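You operate a simulated robot arm through the tools that you are given. There is no shell and no other tool. Be economical: measure what you need, move in short steps, check, and stop when the job is done.

You run a simulated robot arm. Do the job below in one go: nothing can be reset, and whatever is moved stays where it is left.

Task
Clear the runs counter, then run the impeller at LO and at HI.
Fine: the one on the balancer, once each, LO first; one press clears; wait for each reading; the counter ends on 2.
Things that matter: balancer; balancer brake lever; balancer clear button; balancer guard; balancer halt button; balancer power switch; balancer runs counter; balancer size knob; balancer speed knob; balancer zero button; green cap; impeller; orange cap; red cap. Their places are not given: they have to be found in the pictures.

Only the result counts: the job must be done as asked and must still hold three seconds after the hand-in. Knocking over, shifting, dropping, spilling or breaking anything else fails it.

Robot
A 7-joint arm with a two-finger parallel gripper, fixed in place. Base frame: the origin is at the foot of the arm, x ahead of it, y to its left, z up. Readings come in mm, rad, newtons and seconds.
With the tool pointing down near the work surface it reaches from about 100 to 540 mm from the base axis. Its first joint turns from -1.152 to 1.152 rad. Payload 2.5 kg.
The TCP is the grasp point between the finger pads, 23 mm short of the fingertips. In the tool frame z runs along the fingers and y along their closing line. Largest opening 94 mm; finger width 38, thickness 10; the body of the gripper, 54 by 96 mm, starts 39 mm behind the TCP.
Orientation is that of the tool frame in the base frame, as a unit quaternion [w, x, y, z]. With the fingers straight down and closing along the base's y, the tool's x points along the base's -x, its y along +y and its z along -z.

Tools
- The arm moves only by the tool nudge_tool. Its argument "moves" is a list of rows, each a list of 3 entries, a list of its own where there are three numbers: the shift along the tool's x, y, z in units of 150 mm (1.0 is 150 mm), then the turn, a rotation vector about the tool's x, y, z in units of 45 degrees (1.0 is 45 degrees), then the gripper command, from -1 (shut) to 1 (fully open), values between in proportion. In form: [[[tx, ty, tz], [rx, ry, rz], fingers], ...]. A call has 1 to 10 rows; each row is the pose to reach, as a shift and turn from the pose commanded when the call began, along the tool's axes at that moment. A call with a number of a shift or a turn outside -1 to 1 is refused whole. Each row takes 0.2 s and may step no farther than 50 mm and 0.15 rad from the row before; otherwise, or with a gripper value out of range, the whole call is refused. A pose out of reach is approached as far as the arm can. The call stops where the force on the tool passes 40 N (or 10 N more than at its start, if that is more) or the arm is blocked; 0.2 s more then pass. Each finger travels about 108 mm/s and halts on what it meets, pressing with about 23 N; the grip force reading is that of the motor and also rises with nothing between the fingers. The clock runs only during rows and for 0.2 s after the last one: add rows that repeat a pose to give the fingers time. The reply holds the time, the measured pose of the TCP, the force on the tool along the base axes, the opening and the grip force, in the units named above and with some noise, with the torque about the TCP (base axes, N m) and any sound that the robot's microphone picked up.
- Cameras (640 x 400 px; columns grow to the right, rows downward): "scene" is fixed at [65.7, -391.6, 539.5]; the picture's right is [1.00, 0.06, 0.00], its down [0.04, -0.61, -0.79] and it looks along [-0.05, 0.79, -0.61] (base axes); focal length 223 px, centre (320, 200). "wrist" rides on the gripper at [86, 16, -74] in the tool frame; the picture's right is [-0.18, 0.98, 0.00], its down [-0.58, -0.11, -0.81] and it looks along [-0.79, -0.15, 0.59] (tool axes); focal length 243 px, centre (320, 200).
- get_image(camera): a new picture of that camera. It takes no simulated time.
- pixel_to_xyz(camera, pixels): for up to 12 pixels [column, row] of the newest picture of that camera ("zoom" is the newest enlarged one), the place [x, y, z] in the base frame of the surface seen there, good to about 2 mm. It takes no simulated time.
- enlarge(camera, box): a new picture of the part [left, top, right, bottom] of that camera's present view, enlarged. It takes no simulated time.
- job_done(): hands the job in; it is judged then, once.

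Work in short steps. Measure before you move; look again where a grasp or a placing could have gone wrong, and mend it. You have 80 turns and 54 pictures in all, those below and enlarged ones among them. Open the gripper and draw the arm clear of the work before you hand the job in, unless the task says otherwise; then end with one line.

The tools are called by a JSON object that holds its "method" and its "body". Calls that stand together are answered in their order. nudge_tool: Moves the arm, as the interface text tells. Its arguments: {"type":"object","properties":{"moves":{"type":"array"}},"required":["moves"]} The other tools are called the same way: get_image (camera) takes a picture; pixel_to_xyz (camera, pixels) gives the place of the surface under pixels of a picture; enlarge (camera, box) takes an enlarged picture of a part of a camera's view; job_done () hands the job in.

At the start:

```text
t: 0.0
tool_pos: [250.4, 315.1, 353.5]
tcp_rot: [0.001, 0.0, 1.0, -0.001]
ft_force: [-0.6, 0.5, -0.4]
moment: [0.01, -0.02, -0.03]
grip_width: 93.9
finger_force: 0.0
```

scene: 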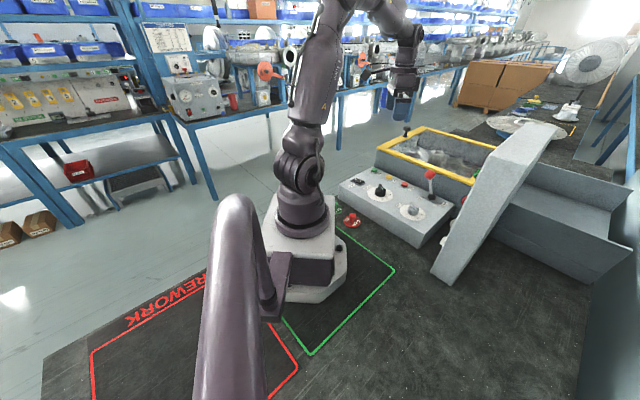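
wrist: 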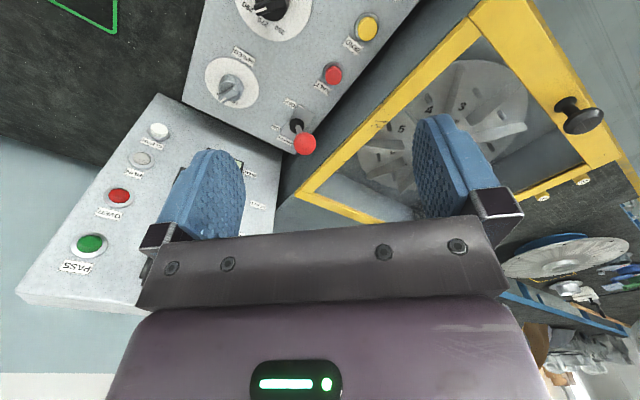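

The scene view shows a panel around (400,205) and a guard with yellow frame at (440,150). I enlarge both views to read the labels.

{"method": "enlarge", "body": {"camera": "scene", "box": [330, 110, 530, 260]}}

{"method": "enlarge", "body": {"camera": "wrist", "box": [180, 0, 420, 160]}}

{"method": "enlarge", "body": {"camera": "wrist", "box": [10, 90, 310, 310]}}

```text
2.67 times, centred on (430, 185) of scene
```

zoom: 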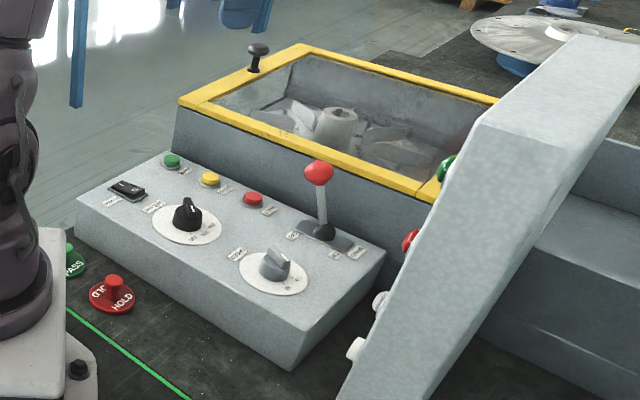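

```text
2.50 times, centred on (300, 80) of wrist
```

zoom: 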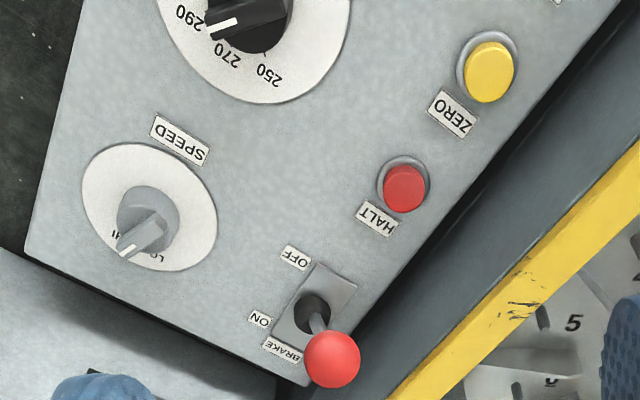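

```text
1.82 times, centred on (160, 200) of wrist
```

zoom: 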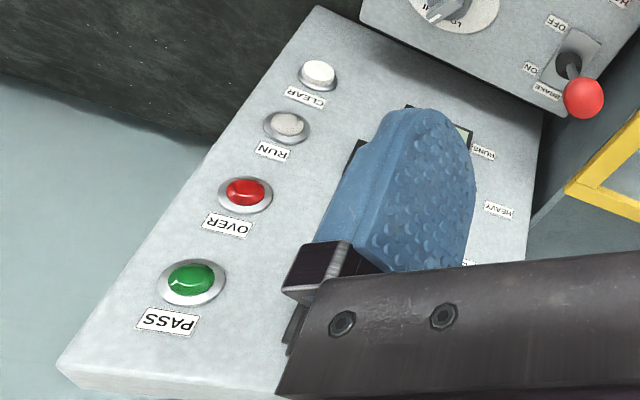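

The wrist view is upside down but usable. I measure the main parts and look at the parts I have not read yet.

{"method": "pixel_to_xyz", "body": {"camera": "wrist", "pixels": [[158, 130], [142, 159], [119, 195], [90, 243], [230, 88], [270, 5], [366, 27], [333, 74], [305, 144], [297, 125], [580, 115], [300, 195]]}}

{"method": "pixel_to_xyz", "body": {"camera": "scene", "pixels": [[378, 157], [394, 170], [409, 177], [425, 184], [431, 172], [389, 191], [416, 209], [407, 130], [399, 148], [487, 180], [395, 170], [432, 198]]}}

{"method": "enlarge", "body": {"camera": "scene", "box": [335, 160, 435, 225]}}

```text
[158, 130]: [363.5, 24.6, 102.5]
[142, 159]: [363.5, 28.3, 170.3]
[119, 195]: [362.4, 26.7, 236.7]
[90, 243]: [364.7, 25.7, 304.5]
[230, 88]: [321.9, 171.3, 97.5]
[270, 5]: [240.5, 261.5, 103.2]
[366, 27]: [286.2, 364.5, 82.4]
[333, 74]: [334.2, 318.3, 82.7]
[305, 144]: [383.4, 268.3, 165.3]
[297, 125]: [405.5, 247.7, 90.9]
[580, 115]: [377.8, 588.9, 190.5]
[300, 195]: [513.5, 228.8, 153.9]
```

```text
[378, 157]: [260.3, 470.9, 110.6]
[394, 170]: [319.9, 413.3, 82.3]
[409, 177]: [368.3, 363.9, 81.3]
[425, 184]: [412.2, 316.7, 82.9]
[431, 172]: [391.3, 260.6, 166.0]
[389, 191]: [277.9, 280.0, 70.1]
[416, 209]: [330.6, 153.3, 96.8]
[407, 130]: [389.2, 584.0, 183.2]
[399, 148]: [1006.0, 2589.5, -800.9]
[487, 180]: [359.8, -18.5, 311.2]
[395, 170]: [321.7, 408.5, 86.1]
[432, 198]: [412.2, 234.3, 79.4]
```

```text
6.15 times, centred on (385, 192) of scene
```

zoom: 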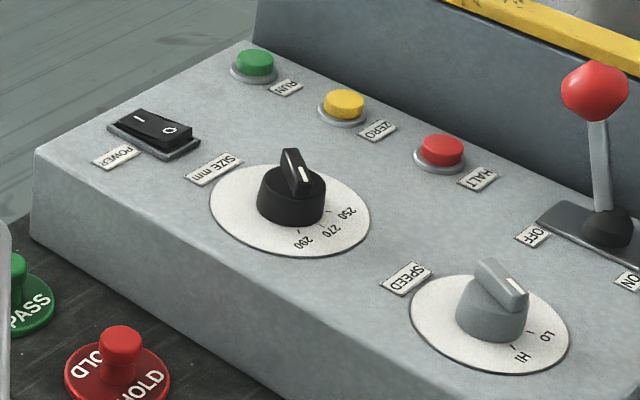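

RUN is the green button on the desk panel; power rocker, size and speed knobs are readable here. I measure all of these from this zoom.

{"method": "pixel_to_xyz", "body": {"camera": "zoom", "pixels": [[255, 58], [343, 100], [442, 148], [150, 125], [172, 130], [300, 160], [292, 175], [492, 275], [520, 295], [594, 90], [605, 225], [120, 340]]}}

{"method": "enlarge", "body": {"camera": "scene", "box": [410, 130, 520, 199]}}

```text
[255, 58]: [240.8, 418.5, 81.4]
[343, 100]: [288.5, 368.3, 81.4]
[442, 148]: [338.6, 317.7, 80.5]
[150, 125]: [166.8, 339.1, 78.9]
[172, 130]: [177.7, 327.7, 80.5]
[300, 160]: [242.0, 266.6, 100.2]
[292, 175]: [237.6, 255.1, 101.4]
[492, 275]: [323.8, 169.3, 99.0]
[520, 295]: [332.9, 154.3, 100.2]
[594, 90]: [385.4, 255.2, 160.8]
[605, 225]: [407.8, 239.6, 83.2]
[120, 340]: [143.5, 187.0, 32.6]
```

```text
5.80 times, centred on (465, 164) of scene
```

zoom: 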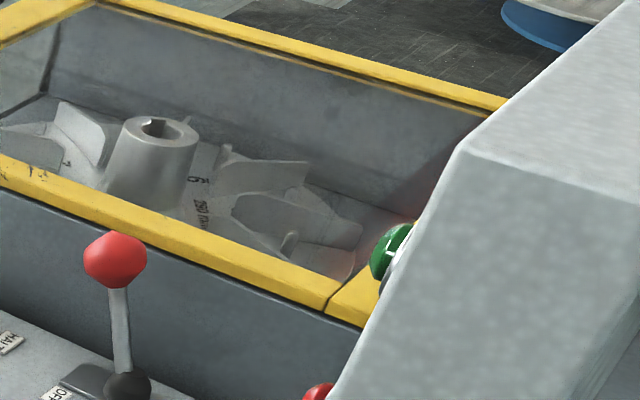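

I need the display panel geometry; measuring points on its face in the wrist view, and zooming in on the impeller label, brake and display regions.

{"method": "pixel_to_xyz", "body": {"camera": "wrist", "pixels": [[130, 135], [170, 112], [270, 160], [250, 240], [70, 220], [120, 270], [175, 125], [158, 122], [268, 172], [255, 200], [30, 285], [275, 210]]}}

{"method": "enlarge", "body": {"camera": "wrist", "box": [220, 110, 310, 220]}}

{"method": "enlarge", "body": {"camera": "wrist", "box": [350, 50, 540, 180]}}

```text
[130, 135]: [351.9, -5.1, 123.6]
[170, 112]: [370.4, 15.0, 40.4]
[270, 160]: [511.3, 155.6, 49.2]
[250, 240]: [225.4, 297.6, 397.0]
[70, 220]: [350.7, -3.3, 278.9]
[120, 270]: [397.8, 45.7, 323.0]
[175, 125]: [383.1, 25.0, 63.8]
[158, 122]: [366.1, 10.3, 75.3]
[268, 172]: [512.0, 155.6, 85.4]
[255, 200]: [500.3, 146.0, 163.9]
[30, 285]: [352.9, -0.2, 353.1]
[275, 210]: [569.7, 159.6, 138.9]
```

```text
3.64 times, centred on (265, 165) of wrist
```

zoom: 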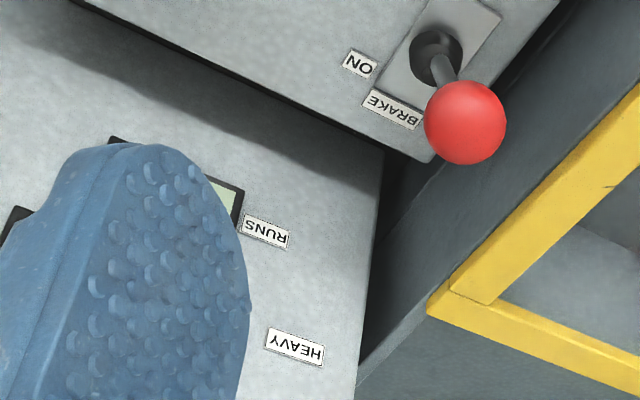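

```text
3.08 times, centred on (445, 115) of wrist
```

zoom: 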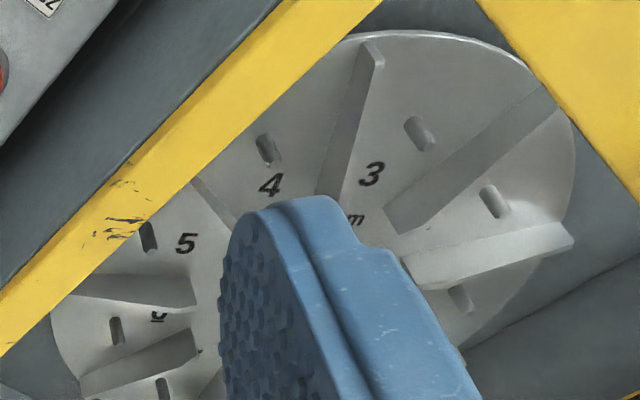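

The display panel is a vertical face along (0.71,0.71), facing (-0.71,0.71); the brake lever leans to OFF. I turn the tool ~34° and move over the desk to view the displays, closing the fingers.

{"method": "nudge_tool", "body": {"moves": [[[-0.1, -0.15, 0], [0, 0, 0.15], -1], [[-0.2, -0.3, 0], [0, 0, 0.3], -1], [[-0.3, -0.45, 0], [0, 0, 0.45], -1], [[-0.4, -0.6, 0], [0, 0, 0.6], -1], [[-0.48, -0.74, 0], [0, 0, 0.76], -1]]}}

{"method": "get_image", "body": {"camera": "wrist"}}

```text
t: 1.2
tool_pos: [322.0, 203.9, 350.7]
tcp_rot: [0.001, 0.294, 0.956, 0.0]
ft_force: [0.4, -0.8, -0.4]
moment: [-0.02, 0.02, -0.04]
grip_width: 0.1
finger_force: 22.4
```

```text
44 pictures are left
```

wrist: 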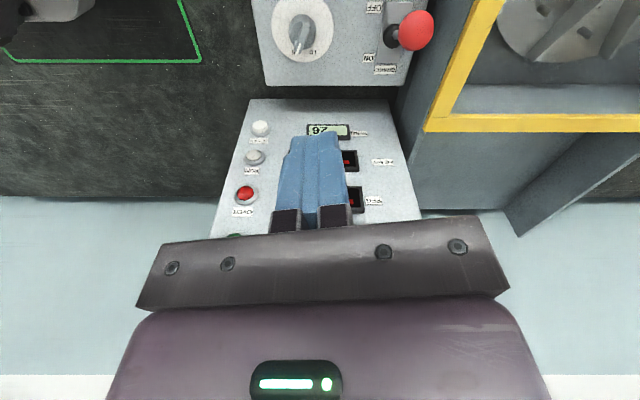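

The RUNS display at (328,131) reads about 97; I zoom on the panel and on the speed knob/brake.

{"method": "enlarge", "body": {"camera": "wrist", "box": [215, 95, 425, 225]}}

{"method": "enlarge", "body": {"camera": "wrist", "box": [250, 0, 440, 90]}}

{"method": "pixel_to_xyz", "body": {"camera": "wrist", "pixels": [[260, 126], [260, 131], [246, 194], [300, 48], [308, 30], [296, 45], [416, 30], [391, 35], [328, 131], [260, 75], [300, 82], [330, 80]]}}

```text
3.05 times, centred on (320, 160) of wrist
```

zoom: 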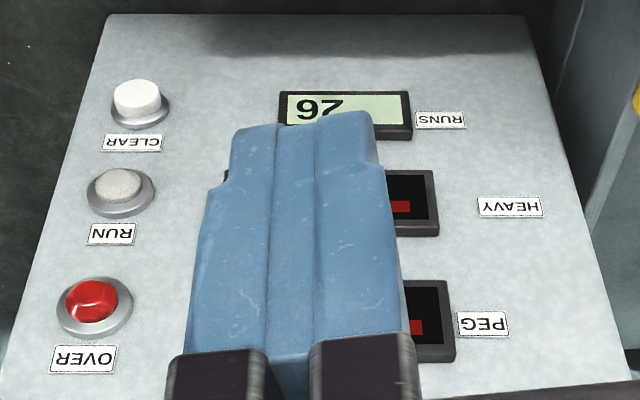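

```text
3.37 times, centred on (345, 45) of wrist
```

zoom: 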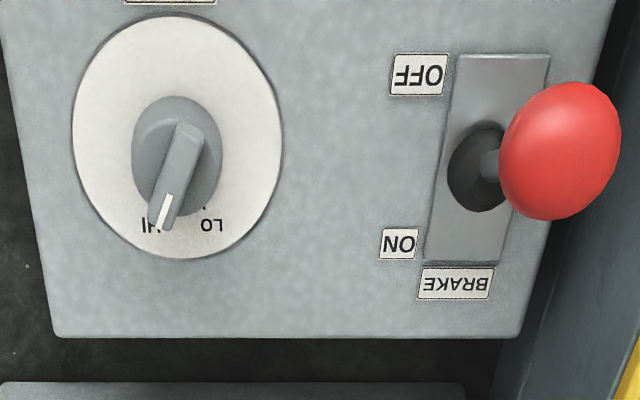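

```text
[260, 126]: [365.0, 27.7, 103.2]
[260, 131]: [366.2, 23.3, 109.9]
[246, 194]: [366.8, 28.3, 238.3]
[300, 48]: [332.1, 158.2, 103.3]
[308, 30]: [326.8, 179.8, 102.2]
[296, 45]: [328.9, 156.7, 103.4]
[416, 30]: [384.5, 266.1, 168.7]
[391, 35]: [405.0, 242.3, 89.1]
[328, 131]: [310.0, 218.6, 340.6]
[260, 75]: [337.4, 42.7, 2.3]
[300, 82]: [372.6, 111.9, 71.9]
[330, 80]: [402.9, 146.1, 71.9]
```

Brake leans OFF; the speed knob's mark points at HI. I measure dial centre, the labels HI/LO and the knob ends in this zoom.

{"method": "pixel_to_xyz", "body": {"camera": "zoom", "pixels": [[73, 130], [282, 140], [175, 18], [185, 258], [146, 226], [212, 226], [204, 208], [165, 212], [188, 130], [160, 226], [132, 140], [221, 160]]}}

```text
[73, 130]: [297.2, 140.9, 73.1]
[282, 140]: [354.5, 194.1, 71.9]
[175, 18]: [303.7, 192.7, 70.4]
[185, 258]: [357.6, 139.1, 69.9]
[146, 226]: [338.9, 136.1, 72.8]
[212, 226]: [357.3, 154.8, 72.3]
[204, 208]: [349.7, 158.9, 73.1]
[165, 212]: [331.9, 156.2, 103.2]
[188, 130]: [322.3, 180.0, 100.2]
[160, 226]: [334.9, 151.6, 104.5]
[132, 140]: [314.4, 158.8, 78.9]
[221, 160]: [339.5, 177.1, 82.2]
```

HI is at about -67.5° and LO at -22.5° about the knob centre (328,167). Now I need the impeller size label and size knob, so I shift the tool so the camera sees the impeller.

{"method": "pixel_to_xyz", "body": {"camera": "wrist", "pixels": [[560, 30], [585, 35], [540, 10], [540, 122], [455, 60], [475, 20], [600, 5]]}}

{"method": "nudge_tool", "body": {"moves": [[[0, 0.2, 0], [0, 0, 0], -1], [[0, 0.4, 0], [0, 0, 0], -1], [[0, 0.6, 0], [0, 0, 0], -1], [[0.1, 0.85, 0], [0, 0, 0], -1]]}}

{"method": "get_image", "body": {"camera": "wrist"}}

```text
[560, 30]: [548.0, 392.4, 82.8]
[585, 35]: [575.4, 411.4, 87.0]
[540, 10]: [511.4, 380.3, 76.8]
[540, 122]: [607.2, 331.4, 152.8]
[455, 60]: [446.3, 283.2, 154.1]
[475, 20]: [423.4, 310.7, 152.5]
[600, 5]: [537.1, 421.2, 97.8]
```

```text
t: 2.2
tool_pos: [382.8, 318.5, 351.5]
tcp_rot: [0.0, 0.294, 0.956, 0.0]
ft_force: [0.2, -0.2, -0.2]
moment: [-0.02, -0.01, 0.02]
grip_width: 0.0
finger_force: 22.7
```

```text
41 pictures are left
```

wrist: 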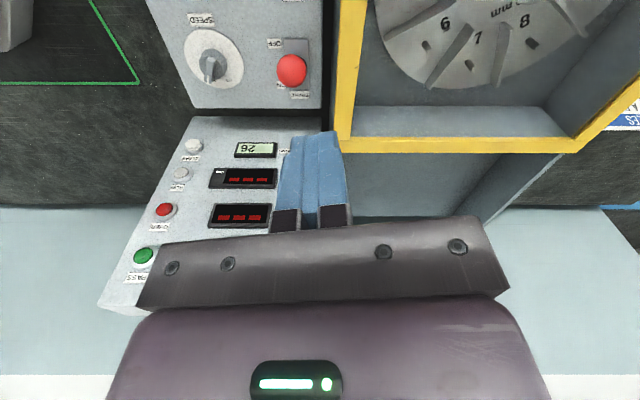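

Displays are lit ("---" twice, so power is on). The impeller's size label is at the top edge (500,10); I back up along tool +x to see it and the size knob.

{"method": "nudge_tool", "body": {"moves": [[[0.25, 0, 0], [0, 0, 0], -1], [[0.5, 0, 0], [0, 0, 0], -1], [[0.75, 0, 0], [0, 0, 0], -1], [[0.85, 0, 0], [0, 0, 0], -1]]}}

{"method": "get_image", "body": {"camera": "wrist"}}

{"method": "enlarge", "body": {"camera": "wrist", "box": [350, 0, 600, 150]}}

{"method": "enlarge", "body": {"camera": "wrist", "box": [120, 0, 320, 110]}}

```text
t: 3.2
tool_pos: [275.0, 391.0, 354.9]
tcp_rot: [0.0, 0.294, 0.956, 0.0]
ft_force: [-0.3, 0.2, 0.2]
moment: [0.02, 0.0, 0.01]
grip_width: 0.1
finger_force: 22.5
```

```text
40 pictures are left
```

wrist: 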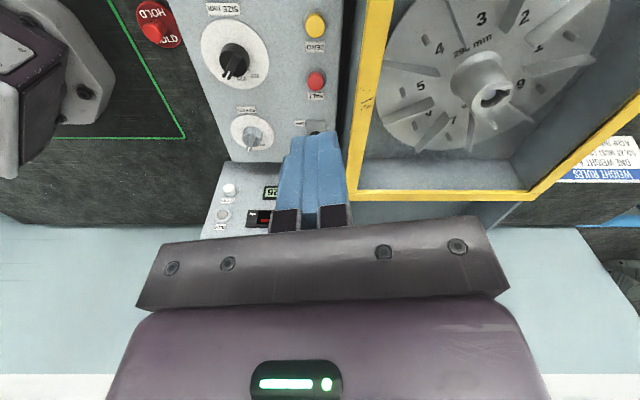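

```text
2.56 times, centred on (475, 75) of wrist
```

zoom: 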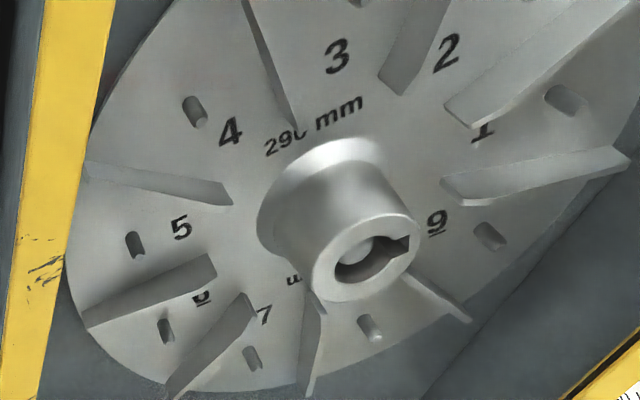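

```text
3.20 times, centred on (220, 55) of wrist
```

zoom: 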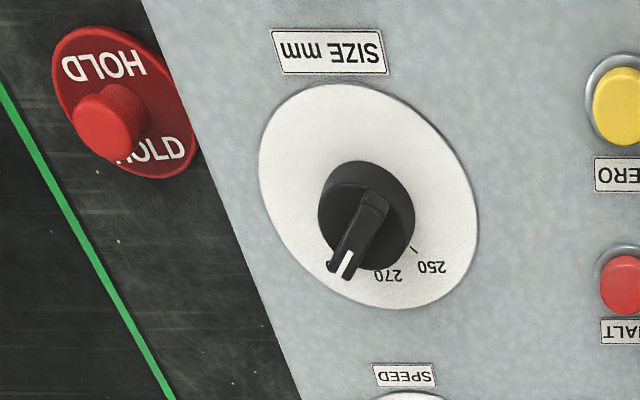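

Impeller is 290 mm and the size knob already points to 290; guard is flat/closed, brake OFF, power on. Now I head to the CLEAR button (about (365,26,105)), first a plain translation at height.

{"method": "nudge_tool", "body": {"moves": [[[-0.18, -0.2, 0.04], [0, 0, 0], -1], [[-0.36, -0.4, 0.08], [0, 0, 0], -1], [[-0.54, -0.6, 0.13], [0, 0, 0], -1], [[-0.71, -0.8, 0.18], [0, 0, 0], -1]]}}

{"method": "nudge_tool", "body": {"moves": [[[-0.14, -0.16, 0.03], [0.01, -0.111, 0.047], -1], [[-0.28, -0.32, 0.07], [0.021, -0.222, 0.094], -1], [[-0.42, -0.48, 0.1], [0.031, -0.332, 0.142], -1], [[-0.56, -0.64, 0.14], [0.042, -0.443, 0.189], -1], [[-0.71, -0.8, 0.18], [0.052, -0.554, 0.236], -1]]}}

{"method": "get_image", "body": {"camera": "scene"}}

```text
t: 4.2
tool_pos: [297.0, 230.8, 324.8]
tcp_rot: [0.0, 0.293, 0.956, 0.0]
ft_force: [-0.5, -0.5, 0.1]
moment: [-0.02, -0.05, -0.02]
grip_width: 0.0
finger_force: 23.1
```

```text
t: 5.4
tool_pos: [317.5, 72.7, 299.7]
tcp_rot: [0.201, 0.373, 0.902, -0.082]
ft_force: [-0.5, 0.7, 0.2]
moment: [-0.02, 0.03, 0.04]
grip_width: 0.0
finger_force: 23.5
```

```text
37 pictures are left
```

scene: 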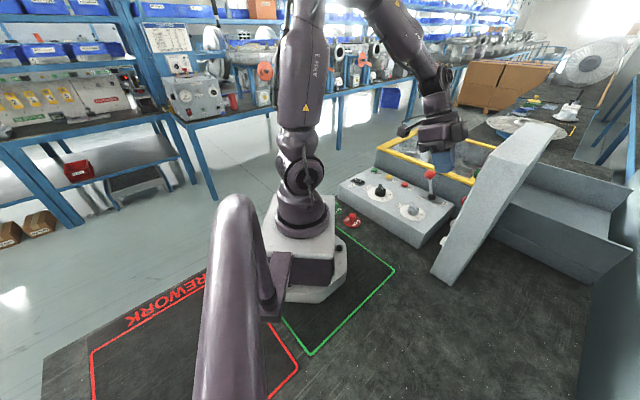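

The tool is tilted 25° toward the panel as planned. I descend straight down to z≈118, about 40 mm before the button.

{"method": "nudge_tool", "body": {"moves": [[[0.113, 0, 0.241], [0, 0, 0], -1], [[0.226, 0, 0.483], [0, 0, 0], -1], [[0.339, 0, 0.724], [0, 0, 0], -1]]}}

{"method": "nudge_tool", "body": {"moves": [[[0.088, 0, 0.187], [0, 0, 0], -1], [[0.175, 0, 0.374], [0, 0, 0], -1]]}}

{"method": "get_image", "body": {"camera": "wrist"}}

```text
t: 6.2
tool_pos: [317.1, 72.5, 177.4]
tcp_rot: [0.2, 0.374, 0.902, -0.082]
ft_force: [-0.6, -0.1, -0.1]
moment: [-0.01, -0.02, -0.04]
grip_width: 0.0
finger_force: 23.3
```

```text
t: 6.8
tool_pos: [317.7, 72.0, 114.1]
tcp_rot: [0.2, 0.374, 0.902, -0.083]
ft_force: [-0.3, 0.1, -0.1]
moment: [-0.04, -0.01, 0.01]
grip_width: 0.0
finger_force: 22.7
```

```text
36 pictures are left
```

wrist: 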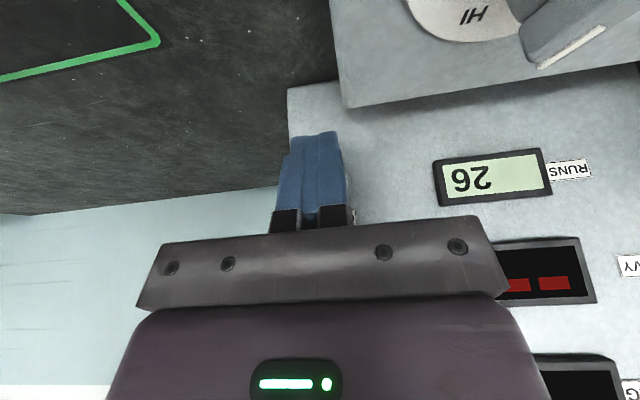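

RUNS is readable at (492,178) and the finger is in line with CLEAR. I advance 33 mm toward the button and check.

{"method": "nudge_tool", "body": {"moves": [[[-0.08, 0, 0.015], [0, 0, 0], -1], [[-0.15, 0, 0.04], [0, 0, 0], -1], [[-0.211, 0, 0.069], [0, 0, 0], -1]]}}

{"method": "get_image", "body": {"camera": "wrist"}}

{"method": "enlarge", "body": {"camera": "scene", "box": [400, 150, 500, 250]}}

```text
t: 7.6
tool_pos: [340.8, 48.2, 120.1]
tcp_rot: [0.2, 0.374, 0.902, -0.083]
ft_force: [0.2, -0.4, 0.2]
moment: [0.03, 0.01, -0.01]
grip_width: 0.1
finger_force: 23.1
```

```text
35 pictures are left
```

wrist: 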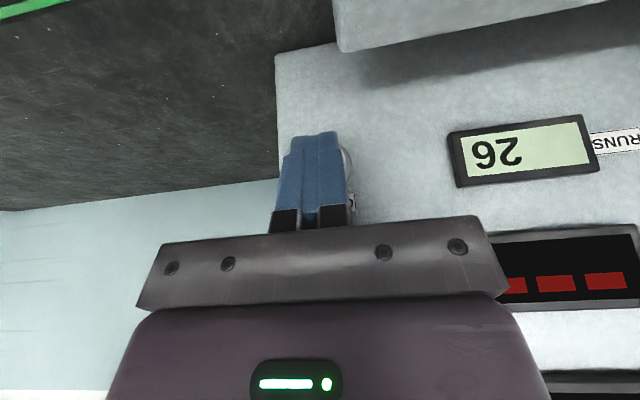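

```text
4.00 times, centred on (450, 200) of scene
```

zoom: 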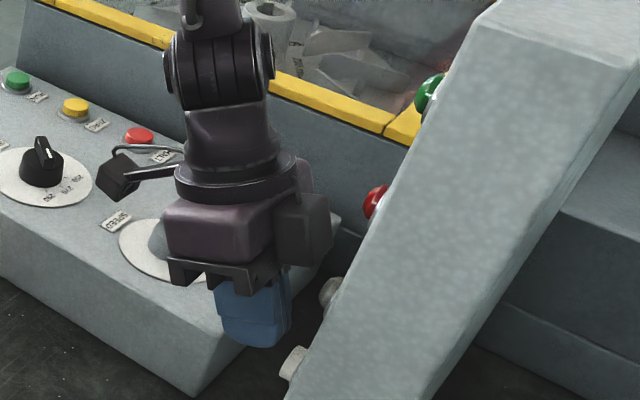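

No contact yet. I creep forward 10 mm more in small steps and watch force and counter.

{"method": "nudge_tool", "body": {"moves": [[[-0.012, 0, 0.006], [0, 0, 0], -1], [[-0.024, 0, 0.011], [0, 0, 0], -1], [[-0.036, 0, 0.017], [0, 0, 0], -1], [[-0.048, 0, 0.022], [0, 0, 0], -1], [[-0.06, 0, 0.028], [0, 0, 0], -1]]}}

{"method": "get_image", "body": {"camera": "wrist"}}

```text
t: 8.8
tool_pos: [346.4, 42.7, 121.5]
tcp_rot: [0.2, 0.372, 0.903, -0.082]
ft_force: [-7.9, 8.0, 1.0]
moment: [0.06, 0.12, 0.0]
grip_width: 0.2
finger_force: 23.1
heard: click
```

```text
33 pictures are left
```

wrist: 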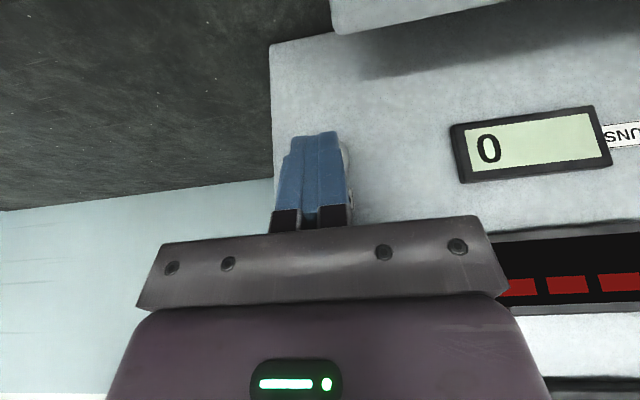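

A click was heard and RUNS shows 0. I retract along the approach, rise, then straighten the tool over the speed knob with the fingers aligned across its handle.

{"method": "nudge_tool", "body": {"moves": [[[0.136, 0, -0.063], [0, 0, 0], -1], [[0.272, 0, -0.127], [0, 0, 0], -1], [[0.172, 0, -0.33], [0, 0, 0], -1], [[0.072, 0, -0.54], [0, 0, 0], -1], [[-0.028, 0, -0.75], [0, 0, 0], -1], [[-0.124, 0, -0.972], [0, 0, 0], -1]]}}

{"method": "nudge_tool", "body": {"moves": [[[0.1, 0.1, 0.042], [0.022, 0.11, 0.098], -1], [[0.2, 0.2, 0.085], [0.044, 0.219, 0.197], -1], [[0.305, 0.3, 0.127], [0.065, 0.329, 0.295], -0.5], [[0.407, 0.4, 0.17], [0.087, 0.438, 0.394], 0], [[0.509, 0.497, 0.212], [0.109, 0.548, 0.492], 0]]}}

{"method": "get_image", "body": {"camera": "wrist"}}

{"method": "enlarge", "body": {"camera": "scene", "box": [350, 140, 480, 240]}}

```text
t: 10.2
tool_pos: [313.4, 72.5, 262.8]
tcp_rot: [0.199, 0.373, 0.902, -0.083]
ft_force: [-1.3, 0.0, 1.0]
moment: [-0.02, 0.03, 0.02]
grip_width: 0.1
finger_force: 23.2
```

```text
t: 11.4
tool_pos: [331.2, 163.5, 201.0]
tcp_rot: [-0.002, 0.556, 0.831, 0.001]
ft_force: [0.8, -0.6, -0.9]
moment: [0.0, 0.02, 0.02]
grip_width: 46.9
finger_force: 0.1
```

```text
32 pictures are left
```

wrist: 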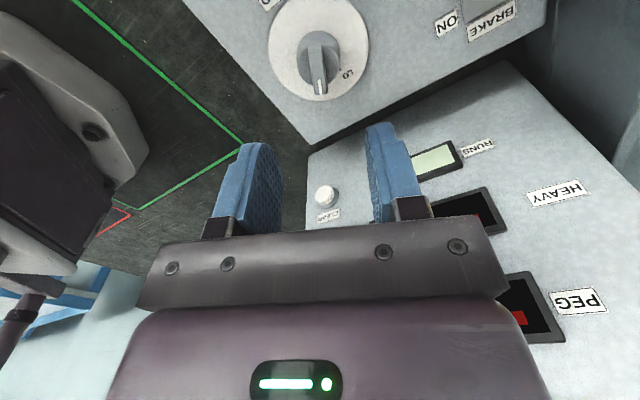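

```text
4.00 times, centred on (415, 190) of scene
```

zoom: 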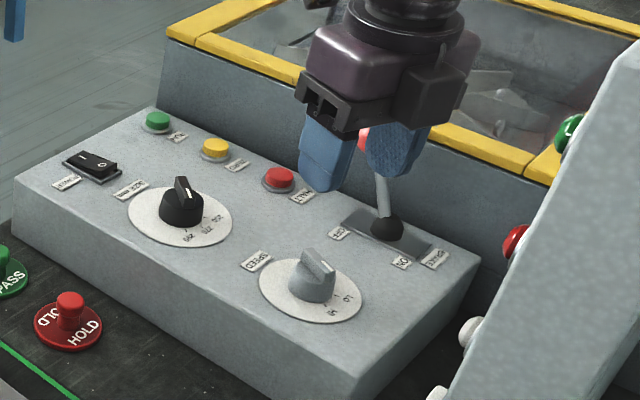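

The view is clear now: the knob handle runs from about (313,45) to (321,90). I measure it precisely for the grasp.

{"method": "enlarge", "body": {"camera": "wrist", "box": [260, 0, 380, 110]}}

{"method": "pixel_to_xyz", "body": {"camera": "wrist", "pixels": [[312, 45], [315, 60], [318, 75], [321, 88], [321, 60], [308, 60], [303, 70], [333, 65], [270, 45], [367, 45], [319, 0], [319, 101]]}}

```text
3.64 times, centred on (320, 55) of wrist
```

zoom: 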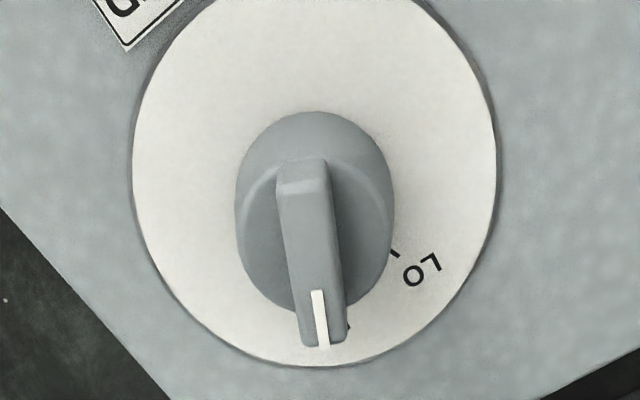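

```text
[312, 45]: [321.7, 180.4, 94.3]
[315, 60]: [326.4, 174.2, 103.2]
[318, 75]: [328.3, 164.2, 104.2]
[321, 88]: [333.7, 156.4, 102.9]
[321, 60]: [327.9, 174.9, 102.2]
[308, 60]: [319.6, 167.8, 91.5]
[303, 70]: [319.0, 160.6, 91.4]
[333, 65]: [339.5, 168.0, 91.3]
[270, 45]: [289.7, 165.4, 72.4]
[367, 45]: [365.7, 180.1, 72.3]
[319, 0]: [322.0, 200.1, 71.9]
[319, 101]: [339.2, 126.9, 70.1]
```

Handle top is z≈103 with the skirt at z≈91, centre ≈(328,167). I descend to TCP z≈116 so the fingertips straddle the handle, then close.

{"method": "nudge_tool", "body": {"moves": [[[0.029, -0.009, 0.2], [0, 0, 0], 0], [[0.029, -0.009, 0.4], [0, 0, 0], 0], [[0.029, -0.009, 0.56], [0, 0, 0], 0], [[0.029, -0.009, 0.56], [0, 0, 0], 0]]}}

{"method": "enlarge", "body": {"camera": "scene", "box": [380, 160, 470, 230]}}

```text
t: 12.4
tool_pos: [326.4, 166.7, 115.8]
tcp_rot: [-0.001, 0.555, 0.832, 0.0]
ft_force: [-0.7, 0.5, 0.6]
moment: [0.01, 0.03, 0.01]
grip_width: 47.0
finger_force: 0.1
```

```text
5.71 times, centred on (425, 195) of scene
```

zoom: 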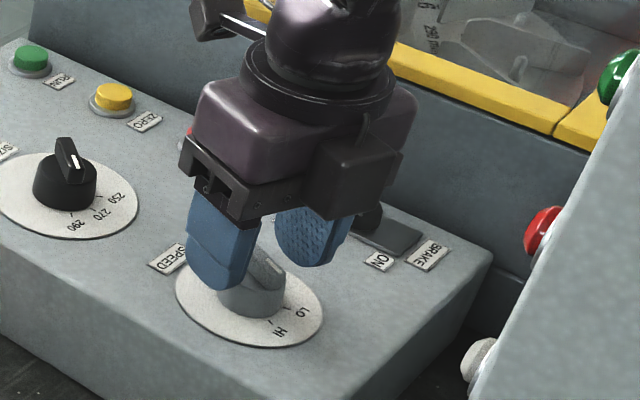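

Fingers straddle the handle without touching. I close and check.

{"method": "nudge_tool", "body": {"moves": [[[0, 0, 0], [0, 0, 0], -0.6], [[0, 0, 0], [0, 0, 0], -1], [[0, 0, 0], [0, 0, 0], -1]]}}

```text
t: 13.2
tool_pos: [328.2, 167.6, 114.9]
tcp_rot: [0.002, 0.556, 0.831, 0.003]
ft_force: [17.6, 8.8, -14.4]
moment: [0.28, -0.12, 0.01]
grip_width: 9.6
finger_force: 45.2
```

Handle gripped (9.6 mm) with a side load toward +tool y, so the knob axis is ~2 mm further that way; I shift to relieve it.

{"method": "nudge_tool", "body": {"moves": [[[0, 0.008, 0], [0, 0, 0], -1], [[0, 0.016, 0], [0, 0, 0], -1]]}}

```text
t: 13.8
tool_pos: [327.5, 167.3, 116.0]
tcp_rot: [0.0, 0.556, 0.831, -0.001]
ft_force: [9.7, -1.6, -4.9]
moment: [0.91, 0.05, 0.0]
grip_width: 9.7
finger_force: 44.6
```

Load is down. Now I turn +45° about vertical (tool rz −1) from HI to LO.

{"method": "nudge_tool", "body": {"moves": [[[0, 0, 0], [0, 0, -0.17], -1], [[0, 0, 0], [0, 0, -0.34], -1], [[0, 0, 0], [0, 0, -0.5], -1], [[0, 0, 0], [0, 0, -0.67], -1], [[0, 0, 0], [0, 0, -0.84], -1], [[0, 0, 0], [0, 0, -1.0], -1], [[0, 0, 0], [0, 0, -1.0], -1]]}}

{"method": "get_image", "body": {"camera": "wrist"}}

```text
t: 14.7
tool_pos: [328.5, 167.6, 116.2]
tcp_rot: [-0.002, 0.364, 0.931, -0.002]
ft_force: [-1.3, -1.2, 2.2]
moment: [-0.1, -0.3, 0.01]
grip_width: 9.8
finger_force: 44.8
stopped in row 4: the force on the tool passed its limit (the readings are from after the stop); the commanded pose is now the measured one
```

```text
28 pictures are left
```

wrist: 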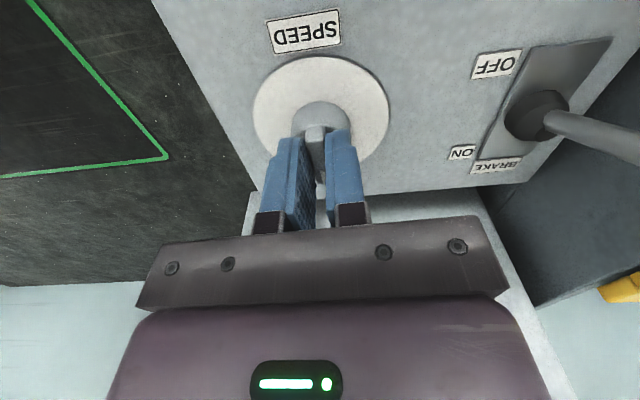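

Turned 25° before a force spike; load is relaxed now. I continue the remaining 20°.

{"method": "nudge_tool", "body": {"moves": [[[0, 0, 0], [0, 0, -0.1], -1], [[0, 0, 0], [0, 0, -0.2], -1], [[0, 0, 0], [0, 0, -0.3], -1], [[0, 0, 0], [0, 0, -0.4], -1], [[0, 0, 0], [0, 0, -0.45], -1], [[0, 0, 0], [0, 0, -0.45], -1]]}}

```text
t: 16.1
tool_pos: [326.8, 167.3, 115.9]
tcp_rot: [-0.002, 0.195, 0.981, -0.003]
ft_force: [-9.4, -15.6, 17.2]
moment: [0.07, 0.5, -0.03]
grip_width: 9.7
finger_force: 45.1
```

Yaw is now 22.5°, i.e. LO. I open, rise and look at the knob.

{"method": "nudge_tool", "body": {"moves": [[[0, 0, 0], [0, 0, 0], -0.3], [[0, 0, 0], [0, 0, 0], -0.1], [[0, 0, -0.25], [0, 0, 0], -0.1], [[0, 0, -0.5], [0, 0, 0], -0.1]]}}

{"method": "enlarge", "body": {"camera": "wrist", "box": [220, 0, 440, 140]}}

{"method": "enlarge", "body": {"camera": "scene", "box": [340, 150, 460, 230]}}

```text
t: 17.1
tool_pos: [326.6, 166.4, 191.5]
tcp_rot: [-0.002, 0.195, 0.981, -0.002]
ft_force: [0.0, -0.1, 0.0]
moment: [0.0, -0.01, 0.0]
grip_width: 42.4
finger_force: 0.1
```

```text
2.86 times, centred on (330, 70) of wrist
```

zoom: 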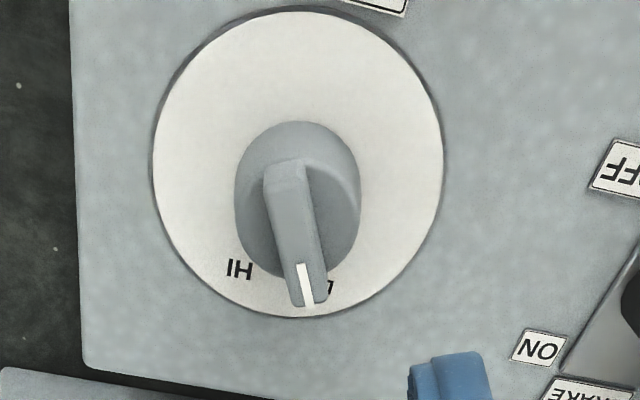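

```text
5.00 times, centred on (400, 190) of scene
```

zoom: 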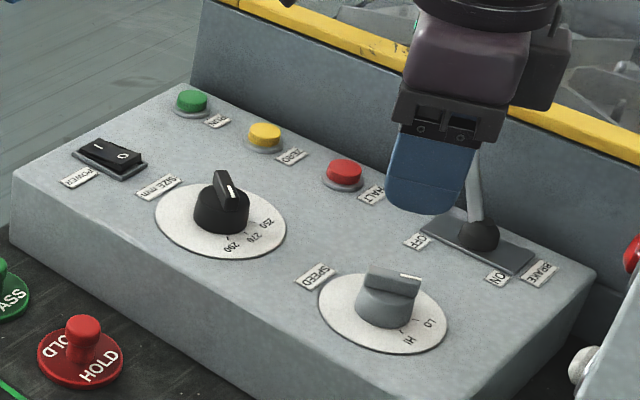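

The speed knob is on LO and everything else is untouched. Now I go to RUN at about (239,416,82), turning the tool so the wide body runs along the guard wall.

{"method": "nudge_tool", "body": {"moves": [[[0.118, 0.131, 0], [0, 0, -0.15], -1], [[0.235, 0.263, 0], [0, 0, -0.3], -1], [[0.353, 0.394, 0], [0, 0, -0.45], -1], [[0.47, 0.526, 0], [0, 0, -0.6], -1], [[0.588, 0.657, 0], [0, 0, -0.75], -1]]}}

{"method": "nudge_tool", "body": {"moves": [[[0.025, 0.175, 0], [0, 0, -0.15], -1], [[0.05, 0.35, 0], [0, 0, -0.3], -1], [[0.075, 0.525, 0], [0, 0, -0.45], -1], [[0.1, 0.7, 0], [0, 0, -0.6], -1], [[0.124, 0.873, 0], [0, 0, -0.75], -1], [[0.124, 0.873, 0.2], [0, 0, -0.75], -1], [[0.124, 0.873, 0.35], [0, 0, -0.75], -1]]}}

{"method": "enlarge", "body": {"camera": "scene", "box": [330, 130, 450, 210]}}

{"method": "get_image", "body": {"camera": "wrist"}}

```text
t: 18.3
tool_pos: [285.3, 291.2, 189.9]
tcp_rot: [-0.001, -0.099, 0.995, -0.001]
ft_force: [-0.2, -0.2, 0.4]
moment: [0.03, 0.03, 0.03]
grip_width: 0.0
finger_force: 22.9
```

```text
t: 19.9
tool_pos: [240.5, 415.4, 139.3]
tcp_rot: [-0.003, -0.384, 0.923, -0.001]
ft_force: [-0.6, -0.4, -0.2]
moment: [0.02, 0.01, 0.02]
grip_width: 0.2
finger_force: 23.0
```

```text
5.00 times, centred on (390, 170) of scene
```

zoom: 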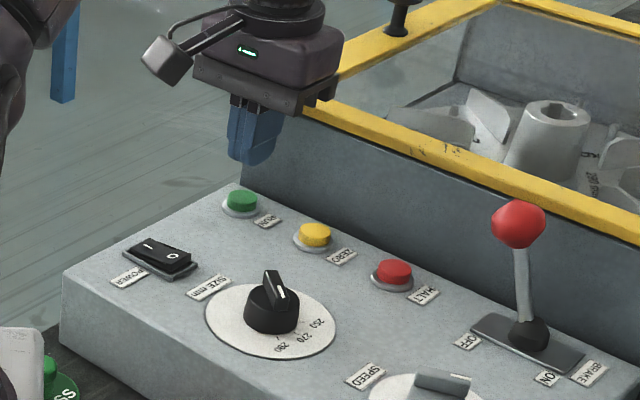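

```text
24 pictures are left
```

wrist: 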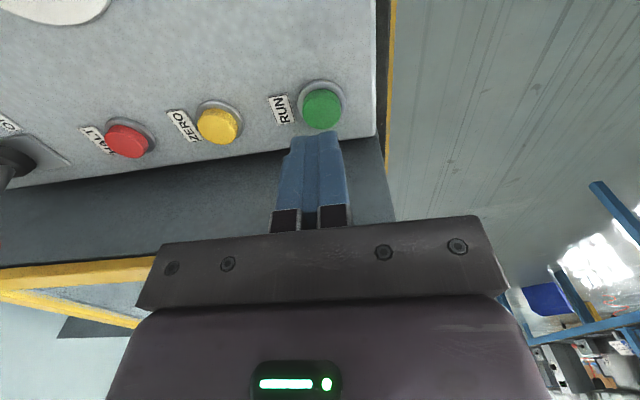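

RUN is seen just ahead of the fingers at (322,108); I measure it once more.

{"method": "pixel_to_xyz", "body": {"camera": "wrist", "pixels": [[322, 108], [303, 108], [341, 108], [322, 92], [322, 124]]}}

```text
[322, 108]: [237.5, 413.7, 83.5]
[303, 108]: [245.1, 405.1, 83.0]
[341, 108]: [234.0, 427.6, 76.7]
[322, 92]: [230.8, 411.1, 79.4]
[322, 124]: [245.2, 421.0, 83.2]
```

TCP is over the cap centre (239,416). I descend and press gently in small steps.

{"method": "nudge_tool", "body": {"moves": [[[0, 0, 0.1], [0, 0, 0], -1], [[0, 0, 0.19], [0, 0, 0], -1], [[0, 0, 0.21], [0, 0, 0], -1], [[0, 0, 0.22], [0, 0, 0], -1], [[0, 0, 0.23], [0, 0, 0], -1], [[0, 0, 0.24], [0, 0, 0], -1]]}}

```text
t: 21.3
tool_pos: [239.6, 416.9, 103.8]
tcp_rot: [-0.002, -0.383, 0.924, -0.001]
ft_force: [1.5, -0.3, 2.7]
moment: [0.01, -0.02, 0.01]
grip_width: 0.0
finger_force: 22.9
heard: click, click
```

Clicks heard. I lift off and swing to a pose from which the display panel is visible.

{"method": "nudge_tool", "body": {"moves": [[[0, 0, -0.3], [0, 0, 0], -1], [[0.077, -0.159, -0.39], [0, 0, 0.15], -1], [[0.154, -0.319, -0.48], [0, 0, 0.3], -1], [[0.232, -0.478, -0.57], [0, 0, 0.45], -1], [[0.309, -0.638, -0.66], [0, 0, 0.6], -1], [[0.386, -0.797, -0.753], [0, 0, 0.75], -1]]}}

{"method": "nudge_tool", "body": {"moves": [[[-0.025, -0.176, -0.15], [0, 0, 0.15], -1], [[-0.05, -0.351, -0.3], [0, 0, 0.3], -1], [[-0.075, -0.527, -0.45], [0, 0, 0.45], -1], [[-0.1, -0.702, -0.6], [0, 0, 0.6], -1], [[-0.123, -0.878, -0.753], [0, 0, 0.75], -1]]}}

{"method": "get_image", "body": {"camera": "wrist"}}

```text
t: 22.7
tool_pos: [283.2, 292.4, 214.8]
tcp_rot: [-0.003, -0.097, 0.995, -0.001]
ft_force: [0.5, 0.9, 0.8]
moment: [-0.01, 0.0, 0.0]
grip_width: 0.0
finger_force: 23.7
```

```text
t: 23.9
tool_pos: [327.0, 166.2, 327.8]
tcp_rot: [-0.003, 0.196, 0.981, -0.002]
ft_force: [0.2, -0.4, 0.0]
moment: [-0.02, -0.05, -0.01]
grip_width: 0.2
finger_force: 22.9
```

```text
23 pictures are left
```

wrist: 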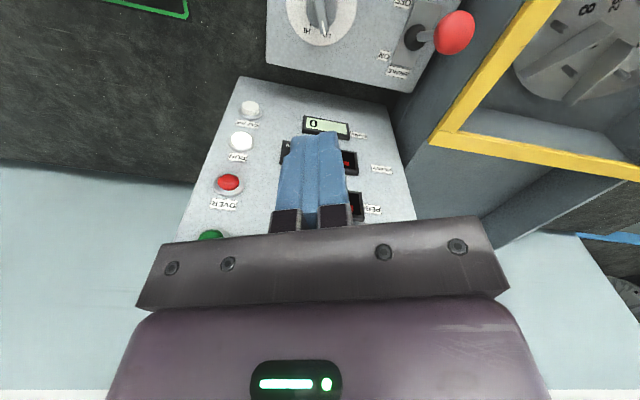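

The RUN lamp at (242,142) is lit: the run is on, counter still 0. I shift sideways for a clear view of the readings while waiting.

{"method": "nudge_tool", "body": {"moves": [[[0, 0.2, 0], [0, 0, 0], -1], [[0, 0.4, 0], [0, 0, 0], -1], [[0, 0.6, 0], [0, 0, 0], -1], [[0, 0.6, 0], [0, 0, 0], -1], [[0, 0.6, 0], [0, 0, 0], -1], [[0, 0.6, 0], [0, 0, 0], -1], [[0, 0.6, 0], [0, 0, 0], -1], [[0, 0.6, 0], [0, 0, 0], -1], [[0, 0.6, 0], [0, 0, 0], -1], [[0, 0.6, 0], [0, 0, 0], -1]]}}

{"method": "enlarge", "body": {"camera": "wrist", "box": [100, 70, 380, 260]}}

```text
t: 26.1
tool_pos: [362.4, 250.8, 329.9]
tcp_rot: [-0.001, 0.195, 0.981, -0.003]
ft_force: [0.7, 0.1, 0.1]
moment: [0.01, 0.02, 0.01]
grip_width: 0.0
finger_force: 23.0
```

```text
2.11 times, centred on (240, 165) of wrist
```

zoom: 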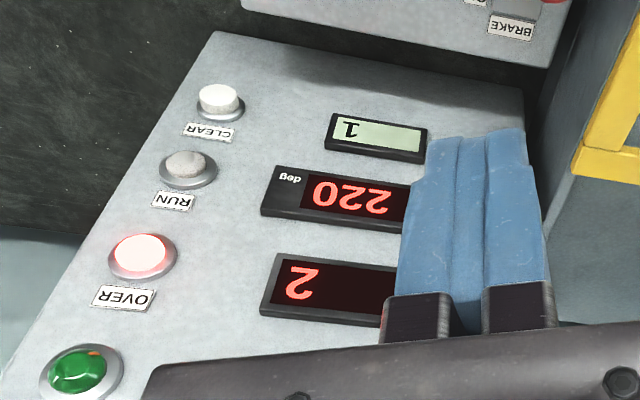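

First reading complete: RUNS 1, HEAVY 220, PEG 2, RUN lamp off. Back to the speed knob, opening the fingers and stopping above it.

{"method": "nudge_tool", "body": {"moves": [[[0, -0.2, 0], [0, 0, 0], -0.5], [[0, -0.4, 0], [0, 0, 0], 0], [[-0.003, -0.6, 0], [0, 0, 0], 0], [[-0.003, -0.6, 0.25], [0, 0, 0], 0], [[-0.003, -0.6, 0.5], [0, 0, 0], 0], [[-0.003, -0.6, 0.75], [0, 0, 0], 0], [[-0.003, -0.6, 0.93], [0, 0, 0], 0]]}}

{"method": "nudge_tool", "body": {"moves": [[[0, 0, 0.15], [0, 0, 0], 0], [[0, 0, 0.3], [0, 0, 0], 0], [[0, 0, 0.49], [0, 0, 0], 0], [[0, 0, 0.49], [0, 0, 0], 0]]}}

```text
t: 27.7
tool_pos: [329.2, 166.7, 187.9]
tcp_rot: [-0.003, 0.195, 0.981, -0.003]
ft_force: [0.5, 0.3, 0.5]
moment: [0.01, 0.01, -0.03]
grip_width: 47.3
finger_force: 0.0
```

```text
t: 28.7
tool_pos: [329.8, 165.7, 115.7]
tcp_rot: [-0.002, 0.195, 0.981, -0.002]
ft_force: [0.0, 0.4, 0.4]
moment: [0.05, 0.0, -0.01]
grip_width: 47.0
finger_force: 0.1
```

Straddling the handle at (329.8,165.7); I trim by ~2 mm toward (328.5,168) and close.

{"method": "nudge_tool", "body": {"moves": [[[0.012, 0.01, 0], [0, 0, 0], -0.6], [[0.012, 0.01, 0], [0, 0, 0], -1], [[0.012, 0.01, 0], [0, 0, 0], -1]]}}

```text
t: 29.5
tool_pos: [327.1, 167.5, 115.9]
tcp_rot: [-0.002, 0.194, 0.981, -0.003]
ft_force: [-5.9, -4.3, 4.6]
moment: [0.04, -0.06, 0.03]
grip_width: 9.7
finger_force: 44.2
```

Well centred grip with low load. I turn −45° (tool rz +1) back to HI.

{"method": "nudge_tool", "body": {"moves": [[[0, 0, 0], [0, 0, 0.12], -1], [[0, 0, 0], [0, 0, 0.24], -1], [[0, 0, 0], [0, 0, 0.36], -1], [[0, 0, 0], [0, 0, 0.48], -1], [[0, 0, 0], [0, 0, 0.6], -1], [[0, 0, 0], [0, 0, 0.72], -1], [[0, 0, 0], [0, 0, 0.84], -1], [[0, 0, 0], [0, 0, 0.96], -1], [[0, 0, 0], [0, 0, 1.0], -1], [[0, 0, 0], [0, 0, 1.0], -1]]}}

```text
t: 31.7
tool_pos: [328.5, 169.2, 115.5]
tcp_rot: [0.0, 0.556, 0.831, -0.001]
ft_force: [10.4, -5.6, 16.0]
moment: [0.04, -0.17, -0.01]
grip_width: 9.6
finger_force: 44.6
```

The turn completed (67.6°, HI). I open, rise and look.

{"method": "nudge_tool", "body": {"moves": [[[0, 0, 0], [0, 0, 0], -0.3], [[0, 0, 0], [0, 0, 0], -0.1], [[0, 0, -0.25], [0, 0, 0], -0.1], [[0, 0, -0.5], [0, 0, 0], -0.1]]}}

{"method": "enlarge", "body": {"camera": "wrist", "box": [220, 0, 440, 140]}}

{"method": "enlarge", "body": {"camera": "scene", "box": [340, 150, 460, 230]}}

```text
t: 32.7
tool_pos: [326.7, 168.1, 189.8]
tcp_rot: [0.0, 0.555, 0.832, -0.003]
ft_force: [-0.6, 0.4, 0.1]
moment: [0.02, 0.0, 0.04]
grip_width: 42.4
finger_force: 0.1
```

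```text
2.86 times, centred on (330, 70) of wrist
```

zoom: 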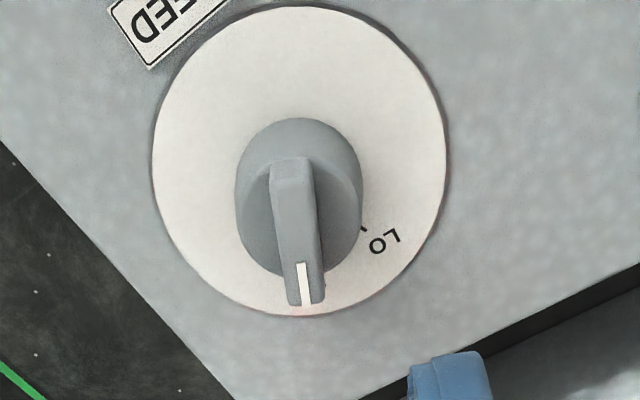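

```text
5.00 times, centred on (400, 190) of scene
```

zoom: 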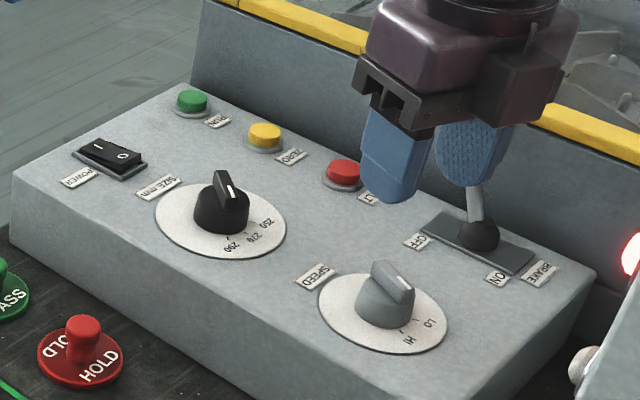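

Knob is on HI. I rotate back in place and repeat the path to RUN.

{"method": "nudge_tool", "body": {"moves": [[[0, 0, 0], [0, 0, -0.17], -1], [[0, 0, 0], [0, 0, -0.34], -1], [[0, 0, 0], [0, 0, -0.5], -1], [[0, 0, 0], [0, 0, -0.67], -1], [[0, 0, 0], [0, 0, -0.84], -1], [[0, 0, 0], [0, 0, -1.0], -1]]}}

{"method": "nudge_tool", "body": {"moves": [[[0.118, 0.131, 0], [0, 0, -0.15], -1], [[0.235, 0.263, 0], [0, 0, -0.3], -1], [[0.353, 0.394, 0], [0, 0, -0.45], -1], [[0.47, 0.526, 0], [0, 0, -0.6], -1], [[0.588, 0.657, 0], [0, 0, -0.75], -1]]}}

{"method": "nudge_tool", "body": {"moves": [[[0.025, 0.175, 0], [0, 0, -0.15], -1], [[0.05, 0.35, 0], [0, 0, -0.3], -1], [[0.075, 0.525, 0], [0, 0, -0.45], -1], [[0.1, 0.7, 0], [0, 0, -0.6], -1], [[0.124, 0.863, 0], [0, 0, -0.75], -1], [[0.124, 0.863, 0.2], [0, 0, -0.75], -1], [[0.124, 0.863, 0.35], [0, 0, -0.75], -1]]}}

```text
t: 34.1
tool_pos: [326.9, 167.7, 190.8]
tcp_rot: [-0.003, 0.193, 0.981, -0.002]
ft_force: [0.6, -0.3, 0.2]
moment: [-0.01, -0.03, -0.01]
grip_width: 0.1
finger_force: 22.9
```

```text
t: 35.3
tool_pos: [283.3, 293.6, 187.7]
tcp_rot: [-0.002, -0.099, 0.995, -0.001]
ft_force: [-0.3, 0.4, -0.4]
moment: [0.01, 0.02, 0.01]
grip_width: 0.0
finger_force: 22.9
```

```text
t: 36.9
tool_pos: [239.6, 416.5, 136.3]
tcp_rot: [-0.002, -0.383, 0.924, -0.001]
ft_force: [0.2, -0.9, 0.2]
moment: [-0.01, -0.01, 0.01]
grip_width: 0.0
finger_force: 23.5
```

In position over RUN; I press as before to z≈103.5.

{"method": "nudge_tool", "body": {"moves": [[[0, 0, 0.1], [0, 0, 0], -1], [[0, 0, 0.175], [0, 0, 0], -1], [[0, 0, 0.19], [0, 0, 0], -1], [[0, 0, 0.2], [0, 0, 0], -1], [[0, 0, 0.21], [0, 0, 0], -1], [[0, 0, 0.218], [0, 0, 0], -1]]}}

```text
t: 38.3
tool_pos: [238.4, 415.2, 104.0]
tcp_rot: [-0.003, -0.383, 0.924, -0.001]
ft_force: [1.0, 0.1, 0.5]
moment: [0.04, -0.05, -0.01]
grip_width: 0.0
finger_force: 22.5
```

No click yet; I press on in tiny steps.

{"method": "nudge_tool", "body": {"moves": [[[0, 0, 0.005], [0, 0, 0], -1], [[0, 0, 0.01], [0, 0, 0], -1]]}}

```text
t: 38.9
tool_pos: [239.0, 417.6, 103.0]
tcp_rot: [-0.002, -0.383, 0.924, 0.0]
ft_force: [-0.7, 0.1, 1.6]
moment: [-0.01, -0.02, 0.04]
grip_width: 0.0
finger_force: 22.9
heard: click
```

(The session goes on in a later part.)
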